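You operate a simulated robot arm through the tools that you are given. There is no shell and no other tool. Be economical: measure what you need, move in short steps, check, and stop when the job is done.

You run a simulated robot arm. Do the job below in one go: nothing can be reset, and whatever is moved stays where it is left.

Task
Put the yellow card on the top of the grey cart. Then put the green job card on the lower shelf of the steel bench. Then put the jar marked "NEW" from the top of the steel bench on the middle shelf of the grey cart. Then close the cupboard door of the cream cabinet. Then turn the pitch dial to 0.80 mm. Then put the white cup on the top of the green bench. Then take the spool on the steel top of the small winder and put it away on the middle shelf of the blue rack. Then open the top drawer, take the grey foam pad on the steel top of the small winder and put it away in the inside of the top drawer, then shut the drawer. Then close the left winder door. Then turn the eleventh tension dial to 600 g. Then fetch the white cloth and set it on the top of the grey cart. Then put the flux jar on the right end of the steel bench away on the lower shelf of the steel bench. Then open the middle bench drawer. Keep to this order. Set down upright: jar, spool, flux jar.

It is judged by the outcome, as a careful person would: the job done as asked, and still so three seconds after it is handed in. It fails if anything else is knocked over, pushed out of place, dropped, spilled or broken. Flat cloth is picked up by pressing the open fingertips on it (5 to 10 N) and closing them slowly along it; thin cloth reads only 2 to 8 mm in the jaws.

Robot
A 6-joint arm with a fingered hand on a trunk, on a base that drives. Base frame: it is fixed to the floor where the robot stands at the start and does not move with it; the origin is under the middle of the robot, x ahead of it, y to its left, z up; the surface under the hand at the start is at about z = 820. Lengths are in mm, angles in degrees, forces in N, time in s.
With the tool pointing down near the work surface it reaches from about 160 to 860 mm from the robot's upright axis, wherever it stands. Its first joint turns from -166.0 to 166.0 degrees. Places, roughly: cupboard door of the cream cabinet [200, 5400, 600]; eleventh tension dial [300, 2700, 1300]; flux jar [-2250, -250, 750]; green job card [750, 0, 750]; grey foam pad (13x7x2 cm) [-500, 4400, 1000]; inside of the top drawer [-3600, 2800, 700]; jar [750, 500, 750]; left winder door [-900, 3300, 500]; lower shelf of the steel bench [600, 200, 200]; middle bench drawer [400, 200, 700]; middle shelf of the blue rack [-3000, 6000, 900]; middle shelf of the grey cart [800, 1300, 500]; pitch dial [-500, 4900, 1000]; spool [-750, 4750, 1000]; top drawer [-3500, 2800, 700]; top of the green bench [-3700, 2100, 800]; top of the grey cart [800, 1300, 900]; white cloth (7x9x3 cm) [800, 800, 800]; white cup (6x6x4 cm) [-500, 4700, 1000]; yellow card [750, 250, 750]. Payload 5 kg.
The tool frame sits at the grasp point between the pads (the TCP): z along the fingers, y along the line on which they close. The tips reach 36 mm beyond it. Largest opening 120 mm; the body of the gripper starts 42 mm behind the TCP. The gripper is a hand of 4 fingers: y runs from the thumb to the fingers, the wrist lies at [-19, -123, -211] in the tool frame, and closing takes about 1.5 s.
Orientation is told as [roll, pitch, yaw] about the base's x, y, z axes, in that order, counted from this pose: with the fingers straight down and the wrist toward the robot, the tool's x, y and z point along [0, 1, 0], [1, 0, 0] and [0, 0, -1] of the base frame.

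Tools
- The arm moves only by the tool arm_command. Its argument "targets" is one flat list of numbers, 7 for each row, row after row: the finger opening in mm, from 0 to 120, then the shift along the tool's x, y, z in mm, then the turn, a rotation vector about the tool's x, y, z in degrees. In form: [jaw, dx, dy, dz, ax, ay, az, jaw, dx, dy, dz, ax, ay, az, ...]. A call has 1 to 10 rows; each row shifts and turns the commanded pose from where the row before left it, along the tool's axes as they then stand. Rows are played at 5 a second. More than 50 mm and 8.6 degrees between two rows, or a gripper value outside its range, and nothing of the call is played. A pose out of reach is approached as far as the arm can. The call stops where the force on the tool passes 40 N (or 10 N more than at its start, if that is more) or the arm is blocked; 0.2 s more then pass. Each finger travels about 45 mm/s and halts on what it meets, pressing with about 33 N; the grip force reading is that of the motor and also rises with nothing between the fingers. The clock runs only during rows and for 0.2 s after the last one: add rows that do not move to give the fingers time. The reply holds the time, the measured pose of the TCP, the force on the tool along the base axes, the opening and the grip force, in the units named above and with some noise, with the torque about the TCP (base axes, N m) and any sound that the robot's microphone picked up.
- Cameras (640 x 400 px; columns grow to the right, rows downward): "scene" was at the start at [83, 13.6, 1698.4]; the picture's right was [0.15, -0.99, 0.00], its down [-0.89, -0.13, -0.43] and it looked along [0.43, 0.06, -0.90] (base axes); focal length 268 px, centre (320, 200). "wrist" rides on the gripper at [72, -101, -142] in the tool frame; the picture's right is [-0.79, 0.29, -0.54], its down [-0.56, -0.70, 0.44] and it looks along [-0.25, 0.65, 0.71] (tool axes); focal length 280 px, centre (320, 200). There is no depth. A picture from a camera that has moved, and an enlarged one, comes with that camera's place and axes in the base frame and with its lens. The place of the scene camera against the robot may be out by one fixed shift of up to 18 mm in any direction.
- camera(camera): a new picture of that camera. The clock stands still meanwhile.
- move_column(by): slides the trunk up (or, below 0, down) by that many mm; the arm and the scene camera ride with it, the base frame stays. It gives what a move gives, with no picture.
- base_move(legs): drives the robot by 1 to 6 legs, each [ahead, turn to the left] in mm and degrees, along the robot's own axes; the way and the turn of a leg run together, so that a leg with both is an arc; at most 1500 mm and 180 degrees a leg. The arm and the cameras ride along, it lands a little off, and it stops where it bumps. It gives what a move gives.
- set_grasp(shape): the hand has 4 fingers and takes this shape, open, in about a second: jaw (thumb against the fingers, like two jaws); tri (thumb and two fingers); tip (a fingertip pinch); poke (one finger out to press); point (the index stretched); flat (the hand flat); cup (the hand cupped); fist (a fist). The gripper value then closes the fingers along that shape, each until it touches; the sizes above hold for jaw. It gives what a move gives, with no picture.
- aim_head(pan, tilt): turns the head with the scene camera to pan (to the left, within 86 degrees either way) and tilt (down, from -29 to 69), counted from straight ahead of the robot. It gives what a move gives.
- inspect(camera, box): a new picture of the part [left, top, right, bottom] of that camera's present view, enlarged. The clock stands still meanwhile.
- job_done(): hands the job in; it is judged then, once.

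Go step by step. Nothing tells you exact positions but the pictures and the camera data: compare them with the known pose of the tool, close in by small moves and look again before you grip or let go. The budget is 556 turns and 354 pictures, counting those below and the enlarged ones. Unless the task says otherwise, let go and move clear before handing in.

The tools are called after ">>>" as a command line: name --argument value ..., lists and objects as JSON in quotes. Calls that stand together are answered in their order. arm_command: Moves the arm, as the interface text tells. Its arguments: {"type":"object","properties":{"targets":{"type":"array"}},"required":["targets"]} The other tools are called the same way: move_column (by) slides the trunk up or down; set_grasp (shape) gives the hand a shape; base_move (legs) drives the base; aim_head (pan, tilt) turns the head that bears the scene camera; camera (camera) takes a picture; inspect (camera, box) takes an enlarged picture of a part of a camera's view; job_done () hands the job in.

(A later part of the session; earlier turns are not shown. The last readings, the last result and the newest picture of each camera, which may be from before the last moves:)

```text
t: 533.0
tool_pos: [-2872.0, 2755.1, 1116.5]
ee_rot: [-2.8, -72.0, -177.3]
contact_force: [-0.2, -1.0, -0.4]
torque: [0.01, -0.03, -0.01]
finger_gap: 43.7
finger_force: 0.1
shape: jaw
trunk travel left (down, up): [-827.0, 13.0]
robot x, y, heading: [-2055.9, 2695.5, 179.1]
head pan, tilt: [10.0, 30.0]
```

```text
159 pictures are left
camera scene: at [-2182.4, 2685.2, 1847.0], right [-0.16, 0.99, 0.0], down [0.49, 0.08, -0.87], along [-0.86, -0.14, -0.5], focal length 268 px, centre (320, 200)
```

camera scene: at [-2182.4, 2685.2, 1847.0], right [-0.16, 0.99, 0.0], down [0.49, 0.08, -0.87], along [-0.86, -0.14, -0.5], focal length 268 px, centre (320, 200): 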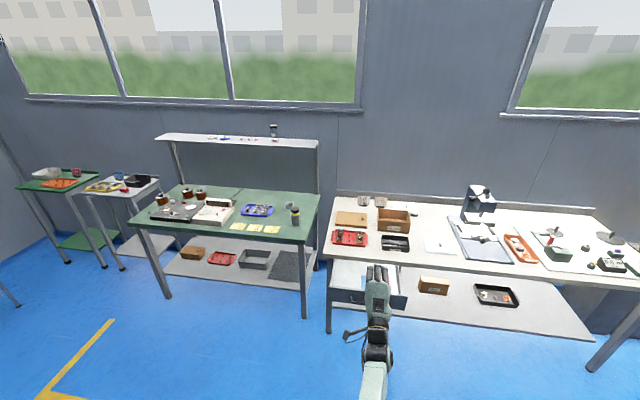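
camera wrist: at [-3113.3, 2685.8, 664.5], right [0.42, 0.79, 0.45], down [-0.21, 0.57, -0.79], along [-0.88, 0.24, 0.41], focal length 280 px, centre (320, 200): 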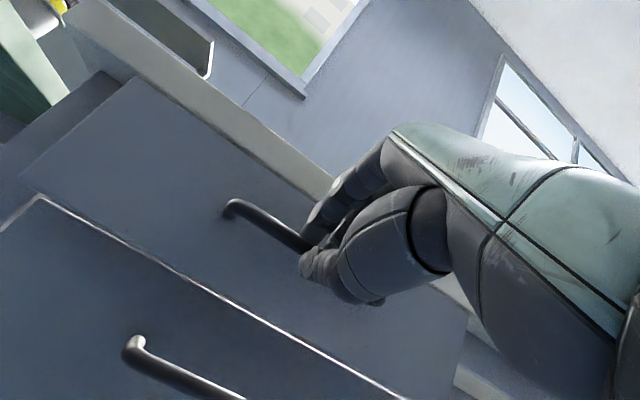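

>>> arm_command --targets '[44, 0, -12, -36, 0, 0, 0, 44, 0, -12, -36, 0, 0, 0, 44, 0, -12, -36, 0, 0, 0, 44, 0, -12, -36, 0, 0, 0, 60, 0, 0, 0, 8.5, 0, 0, 60, 0, 0, 0, 8.5, 0, 0, 60, 0, 0, 0, 8.5, 0, 0, 60, 0, 0, 0, 8.5, 0, 0]'

>>> arm_command --targets '[60, 0, 0, 0, 8.5, 0, 0, 60, 0, 0, 0, 8.5, 0, 0, 60, 0, 0, 0, 8.5, 0, 0, 60, 0, 0, 0, 8.5, 0, 0, 60, 0, 0, 0, 4, 0, 0]'

```text
t: 535.0
tool_pos: [-2716.5, 2677.6, 1180.4]
ee_rot: [12.1, -52.5, -171.2]
contact_force: [0.2, 0.7, 0.5]
torque: [0.03, 0.03, -0.02]
finger_gap: 59.6
finger_force: 0.0
shape: jaw
trunk travel left (down, up): [-827.0, 13.0]
robot x, y, heading: [-2056.2, 2695.5, 179.3]
head pan, tilt: [10.0, 30.0]
stopped in row 8: the arm was blocked; the commanded pose is now the measured one
```

```text
t: 536.2
tool_pos: [-2716.2, 2676.8, 1179.9]
ee_rot: [7.6, -14.9, -163.7]
contact_force: [0.4, -0.1, 0.1]
torque: [0.02, -0.01, -0.02]
finger_gap: 59.9
finger_force: 0.1
shape: jaw
trunk travel left (down, up): [-827.0, 13.0]
robot x, y, heading: [-2054.1, 2697.9, 179.0]
head pan, tilt: [10.0, 30.0]
```

>>> arm_command --targets '[60, 0, 0, 0, 7.5, 0, 0, 60, 0, 0, 0, 7.5, 0, 0, 60, 0, 0, 0, 0, 0, 7.5, 60, 0, 0, 0, 0, 0, 7.5, 60, 0, 0, 0, 0, 0, 0]'

```text
t: 537.4
tool_pos: [-2717.6, 2675.6, 1179.6]
ee_rot: [7.1, 1.9, -176.7]
contact_force: [-0.3, -0.1, -0.5]
torque: [0.0, 0.0, -0.02]
finger_gap: 59.9
finger_force: 0.1
shape: jaw
trunk travel left (down, up): [-827.0, 13.0]
robot x, y, heading: [-2056.3, 2698.0, 179.3]
head pan, tilt: [10.0, 30.0]
```

>>> arm_command --targets '[60, 0, 0, 0, 0, 7, 0, 60, 0, 0, 0, -1.9, 0, 0, 60, 0, 0, 0, 0, 0, 3, 60, 0, 0, 0, 0, 0, 0]'

```text
t: 538.4
tool_pos: [-2717.4, 2676.3, 1180.1]
ee_rot: [14.1, 0.6, -180.0]
contact_force: [-0.3, -0.1, -0.6]
torque: [-0.02, 0.04, 0.0]
finger_gap: 59.8
finger_force: 0.0
shape: jaw
trunk travel left (down, up): [-827.0, 13.0]
robot x, y, heading: [-2050.9, 2695.1, 179.2]
head pan, tilt: [10.0, 30.0]
```

Wrong sign for the roll; I reverse it.

>>> arm_command --targets '[60, 0, 0, 0, 0, -7, 0, 60, 0, 0, 0, 0, -7, 0, 60, 0, 0, 0, 0, 0, 0]'

```text
t: 539.2
tool_pos: [-2715.3, 2676.9, 1179.9]
ee_rot: [0.1, 0.7, -180.0]
contact_force: [-0.1, -0.4, 0.0]
torque: [-0.03, 0.0, 0.0]
finger_gap: 60.0
finger_force: 0.0
shape: jaw
trunk travel left (down, up): [-827.0, 13.0]
robot x, y, heading: [-2051.8, 2696.0, 179.0]
head pan, tilt: [10.0, 30.0]
```

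Plain pose restored. Now I drive to the small winder for the foam pad at about (−551, 4373).

>>> base_move --legs '[[0, -97], [1000, 0], [700, 0], [0, -82]]'

>>> aim_head --pan 0 --tilt 42

>>> camera --camera "scene"

```text
t: 557.7
tool_pos: [-1137.2, 4395.3, 1178.9]
ee_rot: [0.0, 0.8, 0.2]
contact_force: [-0.3, -0.4, -0.6]
torque: [-0.01, 0.0, 0.0]
finger_gap: 59.7
finger_force: 0.0
shape: jaw
trunk travel left (down, up): [-827.0, 13.0]
robot x, y, heading: [-1799.9, 4375.6, -0.6]
head pan, tilt: [10.0, 30.0]
```

```text
t: 558.5
tool_pos: [-1136.7, 4395.9, 1178.8]
ee_rot: [0.0, 0.7, 0.1]
contact_force: [-0.3, -0.4, 0.3]
torque: [0.01, 0.0, -0.04]
finger_gap: 60.0
finger_force: 0.1
shape: jaw
trunk travel left (down, up): [-827.0, 13.0]
robot x, y, heading: [-1799.8, 4376.0, -0.9]
head pan, tilt: [0.0, 42.0]
```

```text
158 pictures are left
camera scene: at [-1692.8, 4379.1, 1828.8], right [-0.01, -1.0, 0.0], down [-0.67, 0.01, -0.74], along [0.74, -0.01, -0.67], focal length 268 px, centre (320, 200)
```

scene: 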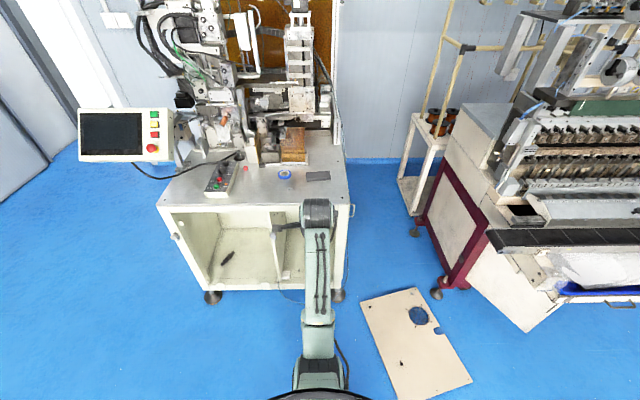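

>>> base_move --legs '[[545, 0]]'

>>> arm_command --targets '[110, -5, 20, 0, 0, 0, 0, 110, -5, 20, 0, 0, 0, 0, 110, 0, 0, 0, 0, 0, 0, 110, 0, 0, 0, 0, 0, 0]'

>>> camera --camera "wrist"

>>> inspect --camera "scene" --box '[240, 180, 420, 310]'

```text
t: 561.9
tool_pos: [-589.7, 4390.3, 1179.4]
ee_rot: [-0.1, 0.6, 0.3]
contact_force: [-0.4, -0.4, 0.4]
torque: [-0.01, 0.05, 0.02]
finger_gap: 59.9
finger_force: 0.1
shape: jaw
trunk travel left (down, up): [-827.0, 13.0]
robot x, y, heading: [-1252.1, 4369.0, -0.6]
head pan, tilt: [0.0, 42.0]
```

```text
t: 562.9
tool_pos: [-548.0, 4381.6, 1179.2]
ee_rot: [0.1, 0.8, 0.3]
contact_force: [0.4, 0.1, -0.4]
torque: [0.01, 0.02, -0.02]
finger_gap: 110.0
finger_force: 0.0
shape: jaw
trunk travel left (down, up): [-827.0, 13.0]
robot x, y, heading: [-1248.7, 4367.7, -0.5]
head pan, tilt: [0.0, 42.0]
```

```text
157 pictures are left
camera wrist: at [-649.8, 4452.9, 1323.9], right [0.3, -0.79, 0.54], down [-0.7, -0.56, -0.43], along [0.65, -0.25, -0.72], focal length 280 px, centre (320, 200)
```

wrist: 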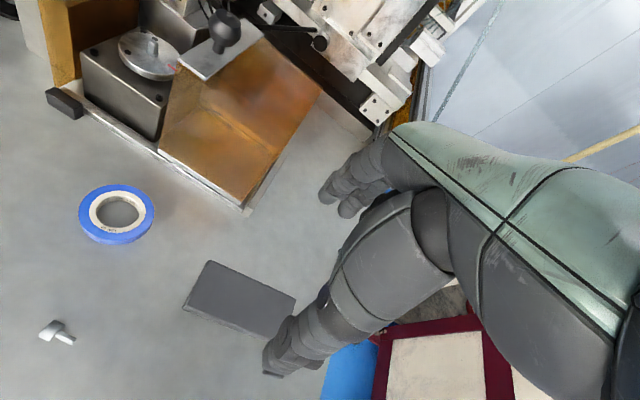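

```text
3.08 times, centred on (330, 245) of scene
camera zoom: at [-1144.8, 4372.6, 1828.8], right [-0.01, -1.0, 0.0], down [-0.67, 0.01, -0.74], along [0.74, -0.01, -0.67], focal length 825 px, centre (289, 62)
```

zoom: 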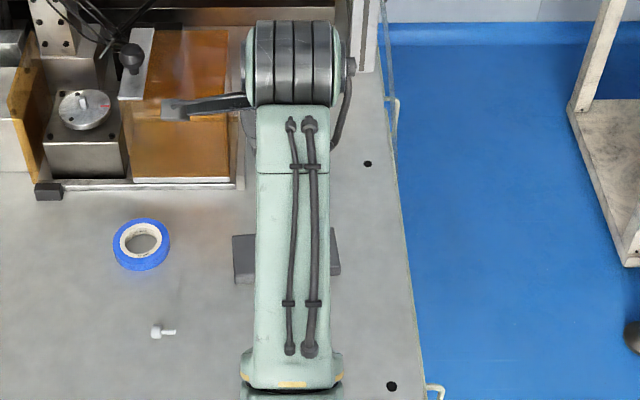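

>>> arm_command --targets '[110, -11, 10, 30, 0, 0, 0, 110, 0, 0, 0, 0, 0, -8, 110, 0, 0, 45, 0, 0, 0, 110, 0, 0, 45, 0, 0, 0, 110, 0, 0, 20, 0, 0, 0, 110, 0, 0, 0, 0, 0, 0]'

>>> camera --camera "wrist"

```text
t: 564.3
tool_pos: [-540.4, 4371.1, 1038.8]
ee_rot: [0.1, 0.6, 8.4]
contact_force: [-1.1, -1.5, 0.0]
torque: [0.03, 0.03, 0.0]
finger_gap: 109.5
finger_force: 0.1
shape: jaw
trunk travel left (down, up): [-827.0, 13.0]
robot x, y, heading: [-1251.6, 4370.2, -0.7]
head pan, tilt: [0.0, 42.0]
```

```text
155 pictures are left
camera wrist: at [-650.1, 4427.1, 1183.2], right [0.41, -0.74, 0.54], down [-0.62, -0.66, -0.44], along [0.67, -0.15, -0.72], focal length 280 px, centre (320, 200)
```

wrist: 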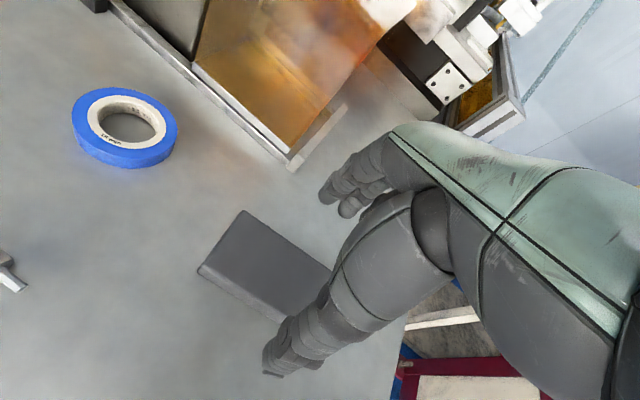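

Well aligned over the pad. I descend and close.

>>> arm_command --targets '[110, 0, 0, 25, 0, 0, 0, 110, 0, 0, 18, 0, 0, 0, 95, 0, 0, 0, 0, 0, 0, 80, 0, 0, 0, 0, 0, 0, 65, 0, 0, 0, 0, 0, 0, 50, 0, 0, 0, 0, 0, 0, 45, 0, 0, 0, 0, 0, 0, 45, 0, 0, 0, 0, 0, 0]'

>>> camera --camera "wrist"

```text
t: 566.1
tool_pos: [-540.8, 4371.0, 996.4]
ee_rot: [0.0, 0.8, 8.4]
contact_force: [0.3, 0.4, 0.0]
torque: [0.04, 0.01, 0.02]
finger_gap: 56.0
finger_force: 33.0
shape: jaw
trunk travel left (down, up): [-827.0, 13.0]
robot x, y, heading: [-1248.8, 4370.3, -0.6]
head pan, tilt: [0.0, 42.0]
```

```text
154 pictures are left
camera wrist: at [-650.3, 4427.4, 1140.4], right [0.41, -0.74, 0.54], down [-0.62, -0.66, -0.44], along [0.67, -0.15, -0.72], focal length 280 px, centre (320, 200)
```

wrist: 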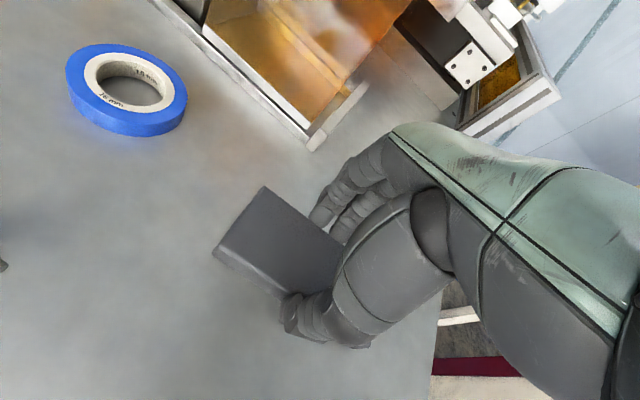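

>>> arm_command --targets '[30, 0, 0, 0, 0, 0, 0, 30, 0, 0, -25, 0, 0, 0, 30, 0, 0, -40, 0, 0, 0, 30, 0, 0, -45, 0, 0, 0, 30, 0, 0, -45, 0, 0, 0, 30, 0, 0, 0, 0, 0, 0]'

>>> camera --camera "wrist"

```text
t: 567.5
tool_pos: [-540.6, 4371.5, 1152.1]
ee_rot: [0.0, 0.7, 8.4]
contact_force: [0.0, 0.2, -0.2]
torque: [0.0, 0.03, -0.03]
finger_gap: 56.0
finger_force: 32.9
shape: jaw
trunk travel left (down, up): [-827.0, 13.0]
robot x, y, heading: [-1247.8, 4368.2, -0.4]
head pan, tilt: [0.0, 42.0]
```

```text
153 pictures are left
camera wrist: at [-650.6, 4427.3, 1296.1], right [0.41, -0.74, 0.54], down [-0.62, -0.66, -0.44], along [0.67, -0.15, -0.72], focal length 280 px, centre (320, 200)
```

wrist: 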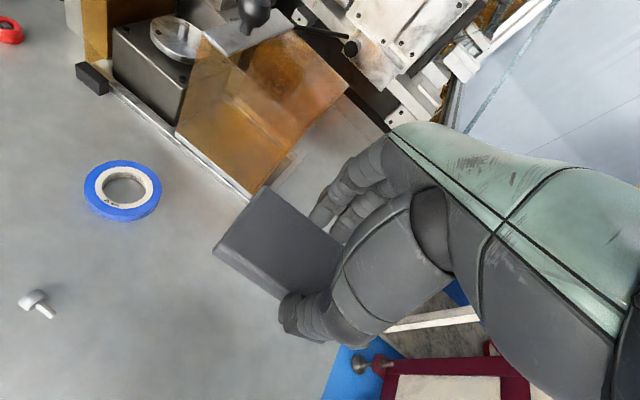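

Pad held. I retrace the path to the drawer.

>>> base_move --legs '[[-550, 0], [0, 82.5], [-1000, 0], [-690, 0], [0, 97.5]]'

>>> aim_head --pan 5 --tilt 40

>>> camera --camera "scene"

```text
t: 589.1
tool_pos: [-2778.6, 2697.8, 1151.5]
ee_rot: [0.2, 0.8, -171.9]
contact_force: [0.1, 0.2, -0.3]
torque: [0.02, 0.04, -0.01]
finger_gap: 55.2
finger_force: 32.9
shape: jaw
trunk travel left (down, up): [-827.0, 13.0]
robot x, y, heading: [-2068.7, 2695.6, 179.1]
head pan, tilt: [0.0, 42.0]
```

```text
t: 589.7
tool_pos: [-2778.1, 2698.5, 1152.0]
ee_rot: [0.2, 0.7, -172.0]
contact_force: [0.7, -0.6, 0.4]
torque: [0.02, -0.03, 0.03]
finger_gap: 54.7
finger_force: 33.3
shape: jaw
trunk travel left (down, up): [-827.0, 13.0]
robot x, y, heading: [-2071.0, 2690.8, 179.2]
head pan, tilt: [5.0, 40.0]
```

```text
152 pictures are left
camera scene: at [-2190.7, 2694.0, 1831.7], right [-0.07, 1.0, 0.0], down [0.64, 0.05, -0.77], along [-0.76, -0.05, -0.64], focal length 268 px, centre (320, 200)
```

scene: 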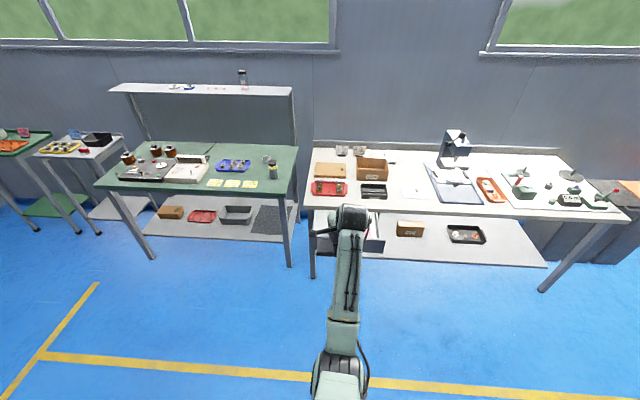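

>>> arm_command --targets '[30, -32, 0, 0, 0, 0, 8, 30, 0, 0, 0, 0, 0, 0]'

>>> base_move --legs '[[415, 0]]'

>>> camera --camera "wrist"

>>> inspect --camera "scene" --box '[220, 200, 440, 400]'

```text
t: 590.3
tool_pos: [-2783.3, 2729.5, 1151.1]
ee_rot: [0.0, 0.8, 180.0]
contact_force: [0.1, -0.7, 0.5]
torque: [0.02, 0.0, 0.0]
finger_gap: 54.7
finger_force: 33.3
shape: jaw
trunk travel left (down, up): [-827.0, 13.0]
robot x, y, heading: [-2067.5, 2692.8, 179.1]
head pan, tilt: [5.0, 40.0]
```

```text
t: 593.1
tool_pos: [-3196.6, 2737.2, 1152.0]
ee_rot: [0.1, 0.7, -180.0]
contact_force: [-1.2, 0.3, -0.1]
torque: [-0.02, 0.03, -0.01]
finger_gap: 55.1
finger_force: 33.3
shape: jaw
trunk travel left (down, up): [-827.0, 13.0]
robot x, y, heading: [-2482.2, 2704.2, 178.9]
head pan, tilt: [5.0, 40.0]
```

```text
151 pictures are left
camera wrist: at [-3099.9, 2664.1, 1295.8], right [-0.3, 0.79, 0.54], down [0.7, 0.56, -0.43], along [-0.64, 0.25, -0.72], focal length 280 px, centre (320, 200)
```

wrist: 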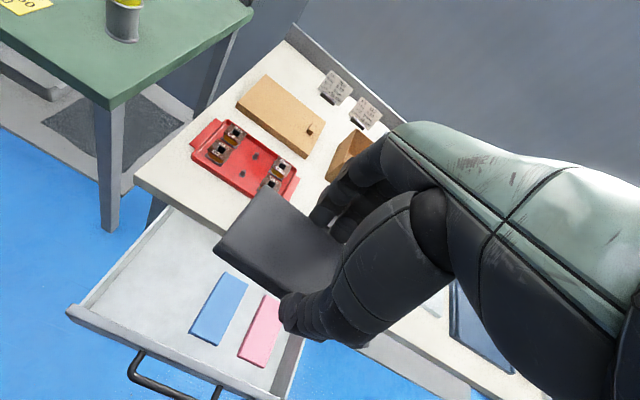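

```text
2.00 times, centred on (330, 300) of scene
camera zoom: at [-2605.9, 2700.7, 1831.8], right [-0.07, 1.0, 0.0], down [0.64, 0.05, -0.77], along [-0.76, -0.05, -0.64], focal length 536 px, centre (300, 0)
```

zoom: 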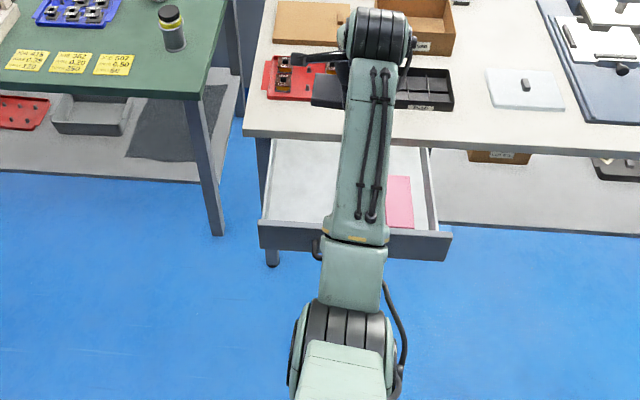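

The drawer's left half is free; I turn the pad 90° so it lies alongside the others at about (−3240, 2660).

>>> arm_command --targets '[30, 35, 0, 0, 0, 0, 8.5, 30, 35, 0, 0, 0, 0, 8.5, 30, 0, 0, 0, 0, 0, 8.5, 30, 0, 0, 0, 0, 0, 8.5, 30, 0, 0, 0, 0, 0, 8.5, 30, 0, 0, 0, 0, 0, 8.5, 30, 0, 0, 0, 0, 0, 8.5, 30, 0, 0, 0, 0, 0, 8.5, 30, 0, 0, 0, 0, 0, 8.5, 30, 0, 0, 0, 0, 0, 8.5]'

>>> arm_command --targets '[30, 0, 0, 0, 0, 0, 5, 30, 0, 0, 0, 0, 0, 0]'

>>> camera --camera "wrist"

```text
t: 595.3
tool_pos: [-3204.7, 2665.9, 1151.2]
ee_rot: [-0.7, 0.2, 94.9]
contact_force: [0.3, -0.1, 0.5]
torque: [0.04, -0.01, 0.02]
finger_gap: 55.1
finger_force: 32.5
shape: jaw
trunk travel left (down, up): [-827.0, 13.0]
robot x, y, heading: [-2484.0, 2697.9, 178.7]
head pan, tilt: [5.0, 40.0]
```

```text
t: 595.9
tool_pos: [-3203.8, 2667.2, 1151.5]
ee_rot: [-0.7, 0.0, 90.0]
contact_force: [0.9, 0.6, -0.8]
torque: [-0.01, -0.01, -0.02]
finger_gap: 55.1
finger_force: 33.4
shape: jaw
trunk travel left (down, up): [-827.0, 13.0]
robot x, y, heading: [-2484.6, 2702.4, 179.1]
head pan, tilt: [5.0, 40.0]
```

```text
149 pictures are left
camera wrist: at [-3279.5, 2565.7, 1293.3], right [0.78, 0.29, 0.55], down [0.56, -0.7, -0.44], along [0.26, 0.65, -0.71], focal length 280 px, centre (320, 200)
```

wrist: 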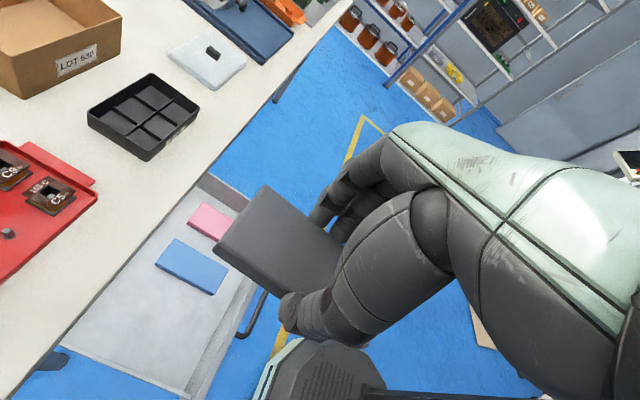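

>>> arm_command --targets '[30, 30, -5, 0, 0, 0, 0, 30, 0, 0, 0, 0, 0, 0]'

>>> move_column --by -330

>>> camera --camera "wrist"

```text
t: 596.5
tool_pos: [-3234.1, 2661.3, 1151.9]
ee_rot: [-0.7, -0.1, 90.0]
contact_force: [0.1, 0.8, -0.8]
torque: [0.0, 0.02, 0.01]
finger_gap: 54.7
finger_force: 33.0
shape: jaw
trunk travel left (down, up): [-827.0, 13.0]
robot x, y, heading: [-2486.1, 2701.4, 179.1]
head pan, tilt: [5.0, 40.0]
```

```text
t: 599.8
tool_pos: [-3234.9, 2660.8, 820.9]
ee_rot: [-0.7, 0.0, 90.0]
contact_force: [0.2, 0.7, 0.3]
torque: [0.0, -0.01, -0.01]
finger_gap: 55.0
finger_force: 33.1
shape: jaw
trunk travel left (down, up): [-497.0, 343.0]
robot x, y, heading: [-2485.3, 2699.0, 178.9]
head pan, tilt: [5.0, 40.0]
```

```text
148 pictures are left
camera wrist: at [-3309.2, 2560.6, 962.8], right [0.78, 0.29, 0.55], down [0.57, -0.7, -0.44], along [0.26, 0.65, -0.71], focal length 280 px, centre (320, 200)
```

wrist: 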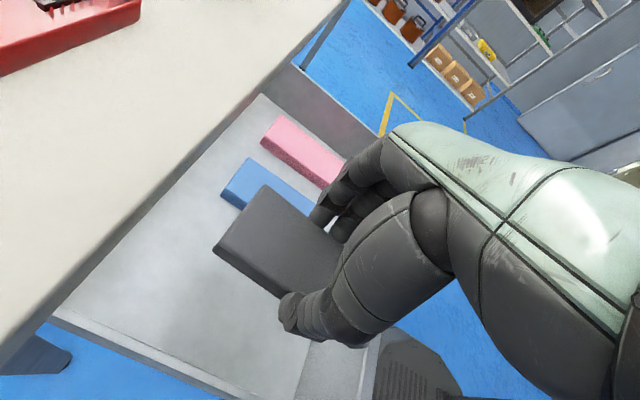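

>>> move_column --by -60

>>> camera --camera "wrist"

```text
t: 600.8
tool_pos: [-3233.1, 2661.7, 760.9]
ee_rot: [-0.7, 0.0, 90.0]
contact_force: [0.5, 0.1, 0.3]
torque: [-0.01, 0.02, 0.0]
finger_gap: 54.9
finger_force: 32.7
shape: jaw
trunk travel left (down, up): [-437.0, 403.0]
robot x, y, heading: [-2484.5, 2703.9, 179.0]
head pan, tilt: [5.0, 40.0]
```

```text
147 pictures are left
camera wrist: at [-3309.1, 2560.6, 902.8], right [0.78, 0.29, 0.55], down [0.57, -0.7, -0.44], along [0.26, 0.65, -0.71], focal length 280 px, centre (320, 200)
```

wrist: 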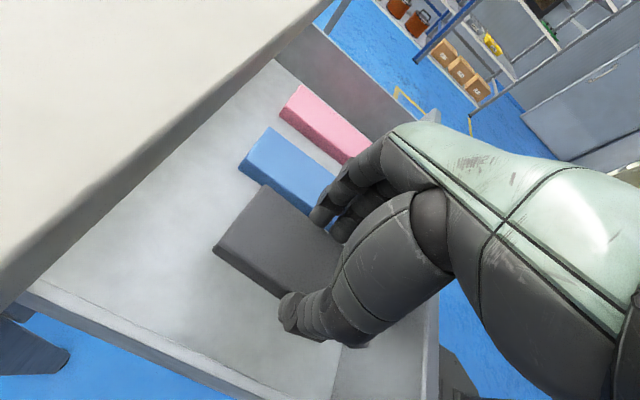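

>>> arm_command --targets '[30, 0, -5, 0, 0, 0, 0, 30, 0, 0, 0, 0, 0, 0]'

>>> move_column --by -25

>>> camera --camera "wrist"

```text
t: 601.4
tool_pos: [-3234.6, 2656.4, 760.2]
ee_rot: [-0.7, 0.0, 90.0]
contact_force: [-0.1, 0.0, 0.1]
torque: [0.04, 0.01, -0.01]
finger_gap: 55.0
finger_force: 32.8
shape: jaw
trunk travel left (down, up): [-437.0, 403.0]
robot x, y, heading: [-2484.0, 2701.9, 179.1]
head pan, tilt: [5.0, 40.0]
```

```text
t: 602.1
tool_pos: [-3234.0, 2655.6, 737.0]
ee_rot: [-0.7, -0.1, 90.0]
contact_force: [0.3, 0.5, -0.7]
torque: [0.03, -0.01, 0.0]
finger_gap: 55.0
finger_force: 33.8
shape: jaw
trunk travel left (down, up): [-412.0, 428.0]
robot x, y, heading: [-2481.5, 2703.5, 179.0]
head pan, tilt: [5.0, 40.0]
```

```text
146 pictures are left
camera wrist: at [-3309.0, 2555.7, 877.9], right [0.78, 0.29, 0.55], down [0.57, -0.7, -0.44], along [0.26, 0.65, -0.71], focal length 280 px, centre (320, 200)
```

wrist: 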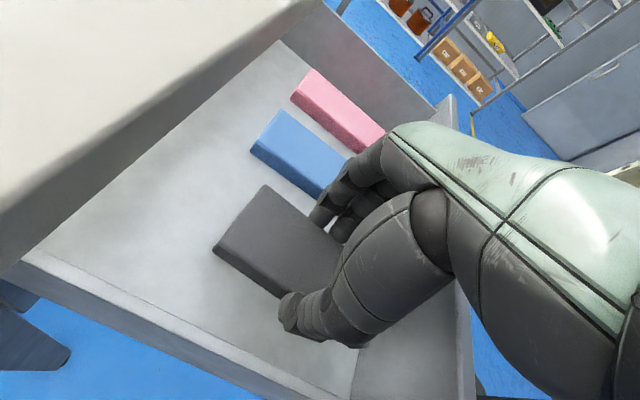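

>>> move_column --by -20

>>> camera --camera "wrist"

```text
t: 602.7
tool_pos: [-3233.6, 2656.3, 718.4]
ee_rot: [-0.6, 0.0, 90.1]
contact_force: [1.1, -0.2, 14.0]
torque: [-0.08, -0.16, 0.02]
finger_gap: 55.2
finger_force: 33.2
shape: jaw
trunk travel left (down, up): [-392.0, 448.0]
robot x, y, heading: [-2482.9, 2703.5, 179.2]
head pan, tilt: [5.0, 40.0]
```

```text
145 pictures are left
camera wrist: at [-3308.7, 2555.7, 860.6], right [0.78, 0.29, 0.55], down [0.56, -0.7, -0.44], along [0.26, 0.65, -0.71], focal length 280 px, centre (320, 200)
```

wrist: 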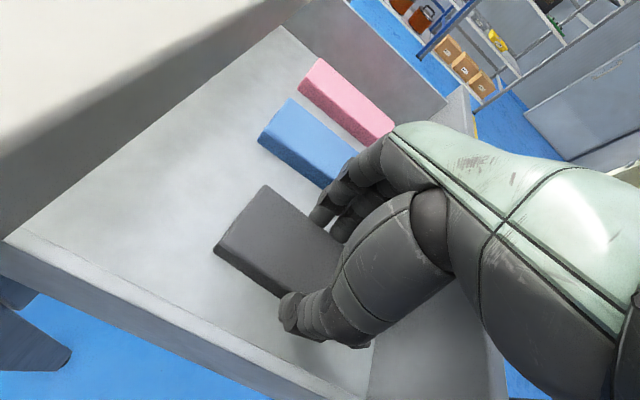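

Contact with the drawer floor, clear of the blue pad. I open the fingers a little and rise.

>>> arm_command --targets '[58, 0, 0, 0, 0, 0, 0, 64, 0, 0, 0, 0, 0, 0, 72, 0, 0, 0, 0, 0, 0, 80, 0, 0, 0, 0, 0, 0, 82, 0, 0, 0, 0, 0, 0]'

>>> move_column --by 100

>>> camera --camera "wrist"

```text
t: 603.9
tool_pos: [-3233.3, 2658.1, 715.6]
ee_rot: [-0.6, 0.0, 90.0]
contact_force: [0.2, 0.4, 0.0]
torque: [-0.05, 0.03, 0.03]
finger_gap: 81.5
finger_force: 0.1
shape: jaw
trunk travel left (down, up): [-392.0, 448.0]
robot x, y, heading: [-2485.3, 2704.2, 179.2]
head pan, tilt: [5.0, 40.0]
```

```text
t: 605.3
tool_pos: [-3234.8, 2657.2, 816.4]
ee_rot: [-0.6, 0.0, 90.0]
contact_force: [0.1, 0.0, -0.6]
torque: [0.01, -0.02, -0.02]
finger_gap: 81.4
finger_force: 0.0
shape: jaw
trunk travel left (down, up): [-492.0, 348.0]
robot x, y, heading: [-2481.0, 2702.2, 178.8]
head pan, tilt: [5.0, 40.0]
```

```text
144 pictures are left
camera wrist: at [-3309.3, 2555.6, 957.4], right [0.78, 0.29, 0.55], down [0.57, -0.7, -0.44], along [0.26, 0.65, -0.71], focal length 280 px, centre (320, 200)
```

wrist: 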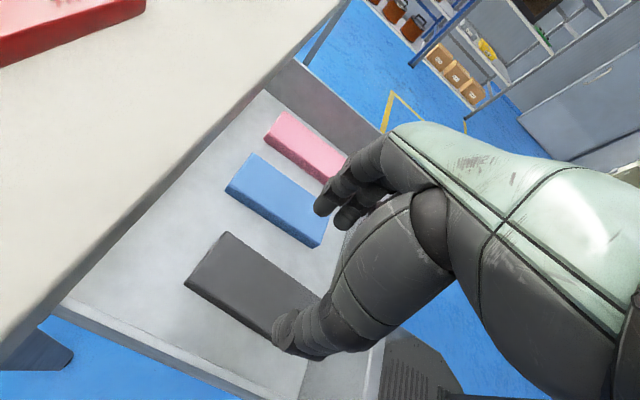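

Pad is in the drawer. Now I raise, restore the hand and back off to push the drawer shut.

>>> move_column --by 300

>>> base_move --legs '[[-300, 0]]'

>>> arm_command --targets '[60, -40, 0, 0, 0, 0, -8.5, 60, 0, 0, 0, 0, 0, -8.5, 60, 0, 0, 0, 0, 0, -8.5, 60, 0, 0, 0, 0, 0, -8.5, 60, 0, 0, 0, 0, 0, -8.5, 60, 0, 0, 0, 0, 0, -8.5, 60, 0, 0, 0, 0, 0, -8.5, 60, 0, 0, 0, 0, 0, -8.5, 60, 0, 0, 0, 0, 0, -8.5, 60, 0, 0, 0, 0, 0, -8.5]'

>>> arm_command --targets '[0, 0, 0, 0, 0, 0, -5, 0, 0, 0, 0, -8.5, 0, 0, 0, 0, 0, 0, -8.5, 0, 0, 0, 0, 0, 0, -8.5, 0, 0, 0, 0, 0, 0, -8.5, 0, 0, 0, 0, 0, 0, -8.5, 0, 0, 0, 0, 0, 0, -8.5, 0, 0, 0, 0, 0, 0, -8.5, 0, 0]'

```text
t: 608.3
tool_pos: [-3234.6, 2657.1, 1116.1]
ee_rot: [-0.7, 0.0, 90.0]
contact_force: [-0.8, 0.5, 0.4]
torque: [0.01, 0.01, -0.01]
finger_gap: 81.4
finger_force: 0.0
shape: jaw
trunk travel left (down, up): [-792.0, 48.0]
robot x, y, heading: [-2483.3, 2704.7, 179.1]
head pan, tilt: [5.0, 40.0]
```

```text
t: 610.5
tool_pos: [-2933.0, 2652.3, 1116.1]
ee_rot: [-0.6, -0.1, 90.1]
contact_force: [-0.3, 0.6, -0.5]
torque: [-0.04, -0.04, 0.02]
finger_gap: 81.6
finger_force: 0.1
shape: jaw
trunk travel left (down, up): [-792.0, 48.0]
robot x, y, heading: [-2180.4, 2699.1, 179.1]
head pan, tilt: [5.0, 40.0]
```

```text
t: 612.7
tool_pos: [-2892.6, 2652.1, 1116.2]
ee_rot: [-0.1, 0.6, 175.2]
contact_force: [0.1, 0.0, 0.0]
torque: [0.01, 0.01, -0.02]
finger_gap: 60.4
finger_force: 0.0
shape: jaw
trunk travel left (down, up): [-792.0, 48.0]
robot x, y, heading: [-2182.1, 2697.2, 179.1]
head pan, tilt: [5.0, 40.0]
```

```text
t: 614.5
tool_pos: [-2893.1, 2652.1, 1116.9]
ee_rot: [0.5, -57.8, 179.3]
contact_force: [0.4, 0.3, -0.8]
torque: [0.02, -0.02, 0.02]
finger_gap: 0.0
finger_force: 33.2
shape: jaw
trunk travel left (down, up): [-792.0, 48.0]
robot x, y, heading: [-2184.9, 2698.9, 179.2]
head pan, tilt: [5.0, 40.0]
```

>>> arm_command --targets '[0, -34, 0, 0, 0, 0, 0, 0, -34, 0, 0, 0, 0, 0, 0, -34, 0, 0, 0, 0, 0, 0, 0, 0, 0, 0, 0, 0]'

>>> move_column --by -395

>>> aim_head --pan 5 --tilt 40

>>> base_move --legs '[[130, 0]]'

>>> camera --camera "scene"

>>> camera --camera "wrist"

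```text
t: 615.5
tool_pos: [-2892.9, 2744.2, 1098.0]
ee_rot: [-22.7, -54.1, -163.5]
contact_force: [-0.4, -0.2, 0.7]
torque: [0.09, -0.01, -0.04]
finger_gap: 0.0
finger_force: 32.5
shape: jaw
out of reach, approached as far as the arm can: row 1, 2
trunk travel left (down, up): [-792.0, 48.0]
robot x, y, heading: [-2183.8, 2696.1, 179.2]
head pan, tilt: [5.0, 40.0]
```

```text
t: 619.2
tool_pos: [-2893.4, 2730.2, 718.8]
ee_rot: [0.1, -58.8, -180.0]
contact_force: [0.3, -1.0, -0.7]
torque: [-0.03, 0.0, -0.01]
finger_gap: 0.0
finger_force: 32.6
shape: jaw
trunk travel left (down, up): [-397.0, 443.0]
robot x, y, heading: [-2180.4, 2697.8, 178.9]
head pan, tilt: [5.0, 40.0]
```

```text
t: 619.9
tool_pos: [-2893.3, 2731.6, 718.5]
ee_rot: [0.2, -58.8, -179.9]
contact_force: [-0.3, -0.6, -0.9]
torque: [-0.02, 0.0, -0.03]
finger_gap: 0.0
finger_force: 32.9
shape: jaw
trunk travel left (down, up): [-397.0, 443.0]
robot x, y, heading: [-2180.4, 2698.9, 179.3]
head pan, tilt: [5.0, 40.0]
```

```text
t: 621.2
tool_pos: [-3023.6, 2733.1, 719.1]
ee_rot: [0.2, -58.7, 180.1]
contact_force: [-0.3, -0.1, -0.3]
torque: [0.0, 0.01, 0.02]
finger_gap: 0.0
finger_force: 32.8
shape: jaw
trunk travel left (down, up): [-397.0, 443.0]
robot x, y, heading: [-2312.1, 2696.6, 179.0]
head pan, tilt: [5.0, 40.0]
```

```text
143 pictures are left
camera scene: at [-2436.4, 2698.0, 1401.6], right [-0.07, 1.0, 0.0], down [0.64, 0.05, -0.77], along [-0.76, -0.05, -0.64], focal length 268 px, centre (320, 200)
```

scene: 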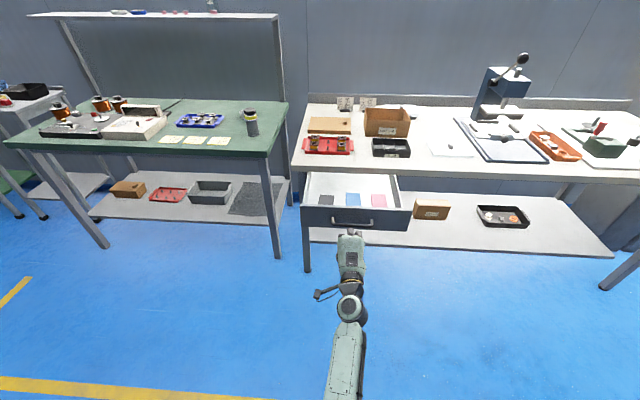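

```text
142 pictures are left
camera wrist: at [-2849.9, 2660.9, 705.6], right [0.31, 0.79, 0.53], down [-0.02, 0.56, -0.83], along [-0.95, 0.25, 0.19], focal length 280 px, centre (320, 200)
```

wrist: 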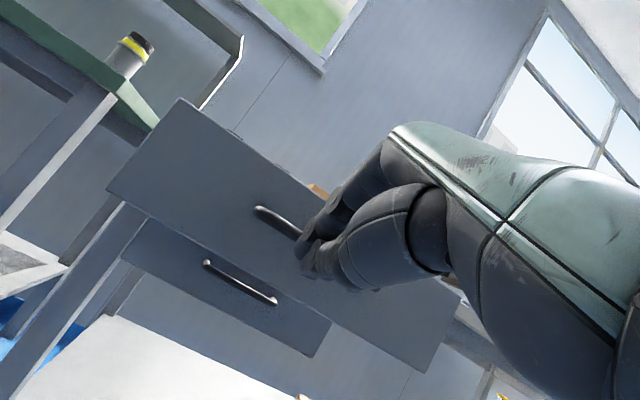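

All three pads lie in the drawer. I push it shut by driving forward.

>>> base_move --legs '[[240, 0]]'

>>> camera --camera "scene"

```text
t: 623.1
tool_pos: [-3262.5, 2736.7, 717.6]
ee_rot: [0.2, -58.8, -180.0]
contact_force: [0.8, 0.1, -0.6]
torque: [-0.02, 0.02, 0.02]
finger_gap: 0.0
finger_force: 33.2
shape: jaw
trunk travel left (down, up): [-397.0, 443.0]
robot x, y, heading: [-2550.7, 2704.3, 179.2]
head pan, tilt: [5.0, 40.0]
```

```text
141 pictures are left
camera scene: at [-2675.2, 2701.7, 1401.6], right [-0.07, 1.0, 0.0], down [0.64, 0.05, -0.77], along [-0.76, -0.06, -0.64], focal length 268 px, centre (320, 200)
```

scene: 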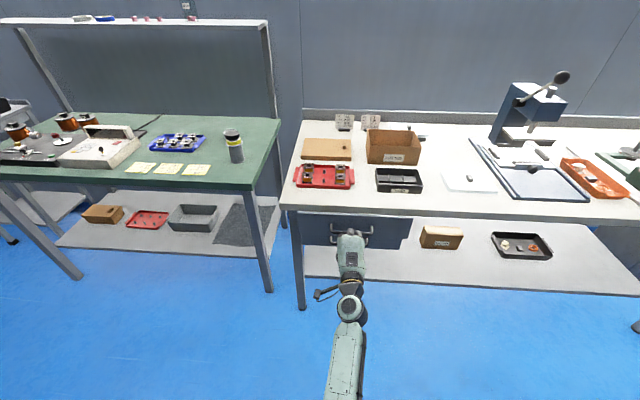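

>>> base_move --legs '[[45, 0]]'

>>> inspect --camera "scene" --box '[270, 180, 430, 300]'

```text
t: 624.0
tool_pos: [-3307.1, 2738.1, 716.9]
ee_rot: [0.1, -58.7, -180.0]
contact_force: [0.0, 0.7, -0.3]
torque: [-0.02, -0.01, 0.0]
finger_gap: 0.2
finger_force: 32.9
shape: jaw
trunk travel left (down, up): [-397.0, 443.0]
robot x, y, heading: [-2598.1, 2705.1, 179.2]
head pan, tilt: [5.0, 40.0]
```

```text
3.33 times, centred on (350, 240) of scene
camera zoom: at [-2721.2, 2702.4, 1401.5], right [-0.07, 1.0, 0.0], down [0.64, 0.05, -0.77], along [-0.76, -0.06, -0.64], focal length 894 px, centre (220, 67)
```

zoom: 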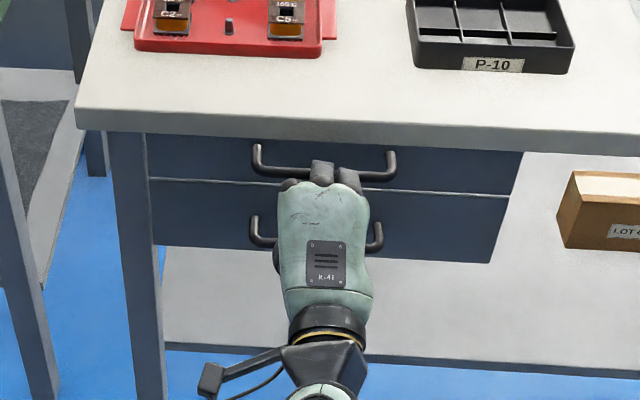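

Almost shut; I push in small steps until it stops.

>>> base_move --legs '[[20, 0]]'

>>> base_move --legs '[[15, 0]]'

>>> inspect --camera "scene" --box '[270, 180, 430, 300]'

```text
t: 624.9
tool_pos: [-3316.0, 2737.0, 715.7]
ee_rot: [-0.1, -58.6, -180.0]
contact_force: [19.3, -0.2, 3.8]
torque: [0.07, 0.08, -0.23]
finger_gap: 0.0
finger_force: 33.3
shape: jaw
trunk travel left (down, up): [-397.0, 443.0]
robot x, y, heading: [-2610.0, 2703.5, 179.3]
head pan, tilt: [5.0, 40.0]
stopped in leg 1: the force on the tool passed its limit at 59 N (the readings are from after the stop); the commanded pose is now the measured one
```

```text
t: 625.6
tool_pos: [-3316.7, 2737.2, 716.8]
ee_rot: [0.1, -58.6, -180.0]
contact_force: [27.1, -1.0, 9.6]
torque: [0.19, 0.22, -0.32]
finger_gap: 0.0
finger_force: 32.7
shape: jaw
trunk travel left (down, up): [-397.0, 443.0]
robot x, y, heading: [-2614.2, 2702.4, 178.8]
head pan, tilt: [5.0, 40.0]
stopped in leg 1: the force on the tool passed its limit at 52 N (the readings are from after the stop); the commanded pose is now the measured one
```

```text
3.33 times, centred on (350, 240) of scene
camera zoom: at [-2731.9, 2702.3, 1402.1], right [-0.07, 1.0, 0.0], down [0.64, 0.05, -0.77], along [-0.77, -0.05, -0.64], focal length 894 px, centre (220, 67)
```

zoom: 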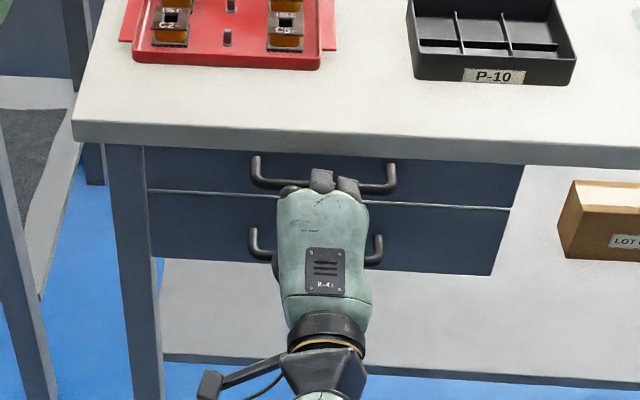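

The drawer is shut. I back off, check it, and restore the hand.

>>> base_move --legs '[[-350, 0]]'

>>> inspect --camera "scene" --box '[220, 140, 460, 290]'

>>> move_column --by 390

>>> arm_command --targets '[0, 0, 0, 0, 8.5, 0, 0, 0, 0, 0, 0, 8.5, 0, 0, 0, 0, 0, 0, 8.5, 0, 0, 0, 0, 0, 0, 8.5, 0, 0, 0, 0, 0, 0, 8.5, 0, 0, 0, 0, 0, 0, 8.5, 0, 0, 0, 0, 0, 0, 7.5, 0, 0]'

```text
t: 628.0
tool_pos: [-2969.4, 2732.0, 713.6]
ee_rot: [0.2, -58.3, -180.0]
contact_force: [0.0, -0.7, -0.1]
torque: [-0.04, -0.03, -0.01]
finger_gap: 0.1
finger_force: 33.1
shape: jaw
trunk travel left (down, up): [-397.0, 443.0]
robot x, y, heading: [-2266.3, 2697.7, 179.4]
head pan, tilt: [5.0, 40.0]
```

```text
2.67 times, centred on (340, 215) of scene
camera zoom: at [-2387.0, 2697.2, 1401.8], right [-0.07, 1.0, 0.0], down [0.64, 0.05, -0.77], along [-0.76, -0.06, -0.64], focal length 715 px, centre (267, 160)
```

zoom: 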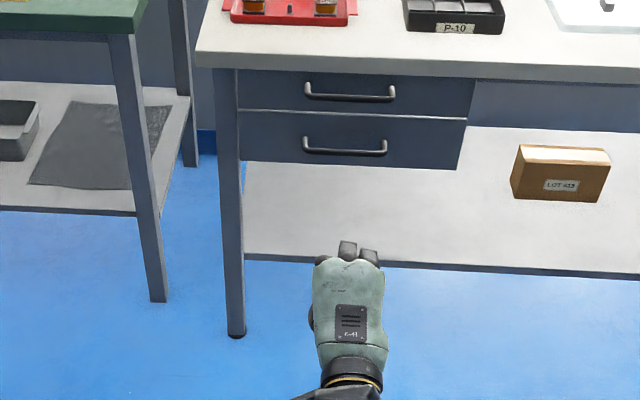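

```text
t: 631.8
tool_pos: [-2970.2, 2732.6, 1102.6]
ee_rot: [0.2, -58.4, -180.0]
contact_force: [-0.6, -0.6, 0.1]
torque: [-0.01, 0.01, 0.0]
finger_gap: 0.0
finger_force: 32.8
shape: jaw
trunk travel left (down, up): [-787.0, 53.0]
robot x, y, heading: [-2262.6, 2697.7, 179.1]
head pan, tilt: [5.0, 40.0]
```

```text
t: 633.4
tool_pos: [-2971.9, 2732.5, 1102.4]
ee_rot: [0.0, 0.4, -179.9]
contact_force: [-0.7, -0.5, -0.8]
torque: [0.01, -0.02, 0.0]
finger_gap: 0.0
finger_force: 32.4
shape: jaw
trunk travel left (down, up): [-787.0, 53.0]
robot x, y, heading: [-2264.9, 2701.2, 179.1]
head pan, tilt: [5.0, 40.0]
```

Drawer flush. Now the left winder door: I turn round to look at the winder.

>>> base_move --legs '[[0, -150]]'

>>> aim_head --pan 0 --tilt 30

>>> camera --camera "scene"

```text
t: 641.2
tool_pos: [-1638.2, 3025.9, 1104.8]
ee_rot: [0.0, 0.2, 30.3]
contact_force: [-0.2, -1.2, -0.1]
torque: [0.0, 0.0, -0.02]
finger_gap: 0.0
finger_force: 32.9
shape: jaw
trunk travel left (down, up): [-787.0, 53.0]
robot x, y, heading: [-2267.3, 2697.2, 29.5]
head pan, tilt: [5.0, 40.0]
```

```text
t: 641.9
tool_pos: [-1638.5, 3024.6, 1103.1]
ee_rot: [0.1, 0.2, 30.4]
contact_force: [0.1, -0.3, -0.1]
torque: [-0.01, 0.01, 0.02]
finger_gap: 0.2
finger_force: 32.9
shape: jaw
trunk travel left (down, up): [-787.0, 53.0]
robot x, y, heading: [-2263.6, 2698.4, 29.0]
head pan, tilt: [0.0, 30.0]
```

```text
137 pictures are left
camera scene: at [-2167.9, 2762.0, 1807.0], right [0.49, -0.87, 0.0], down [-0.44, -0.25, -0.87], along [0.75, 0.42, -0.5], focal length 268 px, centre (320, 200)
```

scene: 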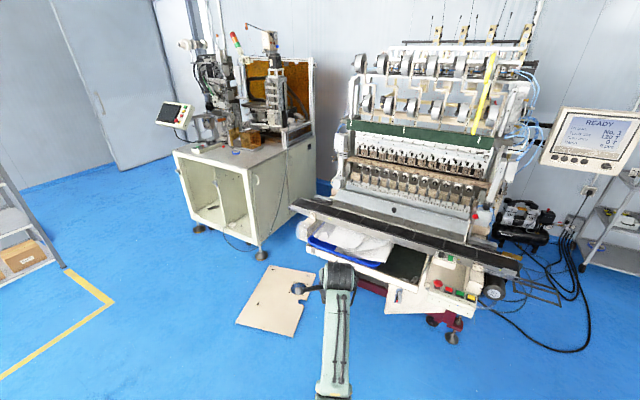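

>>> inspect --camera "scene" --box '[220, 200, 500, 360]'

```text
2.29 times, centred on (360, 280) of scene
camera zoom: at [-2167.9, 2762.0, 1807.0], right [0.49, -0.87, 0.0], down [-0.44, -0.25, -0.87], along [0.75, 0.42, -0.5], focal length 613 px, centre (229, 17)
```

zoom: 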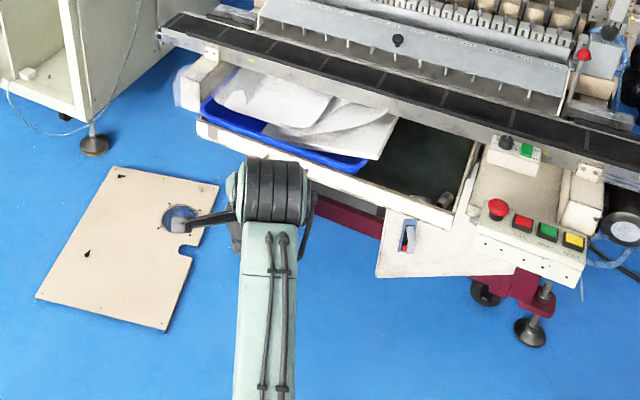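

>>> base_move --legs '[[0, 50]]'

>>> move_column --by -400

>>> aim_head --pan -60 --tilt 20

>>> camera --camera "scene"

```text
t: 645.0
tool_pos: [-2122.5, 3390.1, 1103.9]
ee_rot: [0.0, 0.2, 81.1]
contact_force: [0.1, -0.1, -0.3]
torque: [-0.03, -0.02, -0.05]
finger_gap: 0.0
finger_force: 33.4
shape: jaw
trunk travel left (down, up): [-787.0, 53.0]
robot x, y, heading: [-2264.9, 2699.6, 80.4]
head pan, tilt: [0.0, 30.0]
```

```text
t: 648.8
tool_pos: [-2121.1, 3390.8, 704.6]
ee_rot: [0.1, 0.2, 81.0]
contact_force: [-1.3, -0.1, 0.4]
torque: [0.02, 0.02, 0.02]
finger_gap: 0.0
finger_force: 32.7
shape: jaw
trunk travel left (down, up): [-387.0, 453.0]
robot x, y, heading: [-2265.7, 2698.7, 80.2]
head pan, tilt: [0.0, 30.0]
```

```text
t: 650.1
tool_pos: [-2121.6, 3390.7, 704.2]
ee_rot: [0.0, 0.2, 80.9]
contact_force: [-1.4, 0.2, 0.6]
torque: [0.01, 0.01, 0.0]
finger_gap: 0.0
finger_force: 32.6
shape: jaw
trunk travel left (down, up): [-387.0, 453.0]
robot x, y, heading: [-2267.1, 2700.9, 79.9]
head pan, tilt: [-60.0, 20.0]
```

```text
135 pictures are left
camera scene: at [-2180.3, 2764.7, 1423.1], right [0.34, -0.94, 0.0], down [-0.32, -0.12, -0.94], along [0.88, 0.32, -0.34], focal length 268 px, centre (320, 200)
```

scene: 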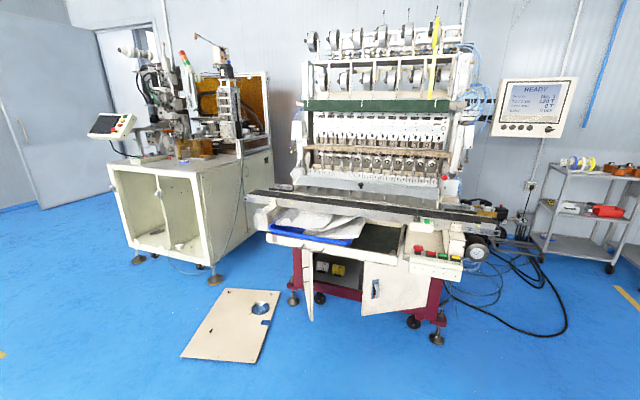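

>>> inspect --camera "scene" --box '[240, 180, 480, 350]'

```text
2.35 times, centred on (360, 265) of scene
camera zoom: at [-2180.3, 2764.7, 1423.1], right [0.34, -0.94, 0.0], down [-0.32, -0.12, -0.94], along [0.88, 0.32, -0.34], focal length 631 px, centre (226, 47)
```

zoom: 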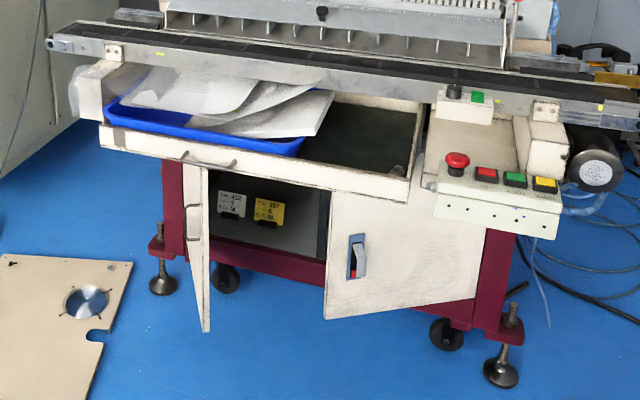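

The left door (hinge near (−760, 3408)) is open about 59°, its outer face to the left, below a pulled-out tray. I'll push it with a low, forward-pointing hand. First I lower and tilt the hand.

>>> move_column --by -190

>>> arm_command --targets '[0, 0, 0, 0, -8.5, 0, 0, 0, 0, 0, 0, -8.5, 0, 0, 0, 0, 0, 0, -8.5, 0, 0, 0, 0, 0, 0, -8.5, 0, 0, 0, 0, 0, 0, -8.5, 0, 0, 0, 0, 0, 0, -8.5, 0, 0, 0, 0, 0, 0, -8.5, 0, 0, 0, 0, 0, 0, -8.5, 0, 0]'

```text
t: 652.2
tool_pos: [-2121.2, 3390.9, 514.0]
ee_rot: [0.0, 0.3, 80.9]
contact_force: [0.0, 0.7, -0.4]
torque: [-0.02, 0.01, 0.0]
finger_gap: 0.2
finger_force: 33.7
shape: jaw
trunk travel left (down, up): [-197.0, 643.0]
robot x, y, heading: [-2263.0, 2702.1, 80.1]
head pan, tilt: [-60.0, 20.0]
```

```text
t: 654.2
tool_pos: [-2129.7, 3391.1, 482.9]
ee_rot: [-13.4, -55.1, 94.8]
contact_force: [0.2, 0.4, -0.4]
torque: [-0.01, -0.01, 0.0]
finger_gap: 0.2
finger_force: 33.2
shape: jaw
out of reach, approached as far as the arm can: row 8
trunk travel left (down, up): [-197.0, 643.0]
robot x, y, heading: [-2263.6, 2697.4, 80.3]
head pan, tilt: [-60.0, 20.0]
stopped in row 8: the arm was blocked; the commanded pose is now the measured one
```

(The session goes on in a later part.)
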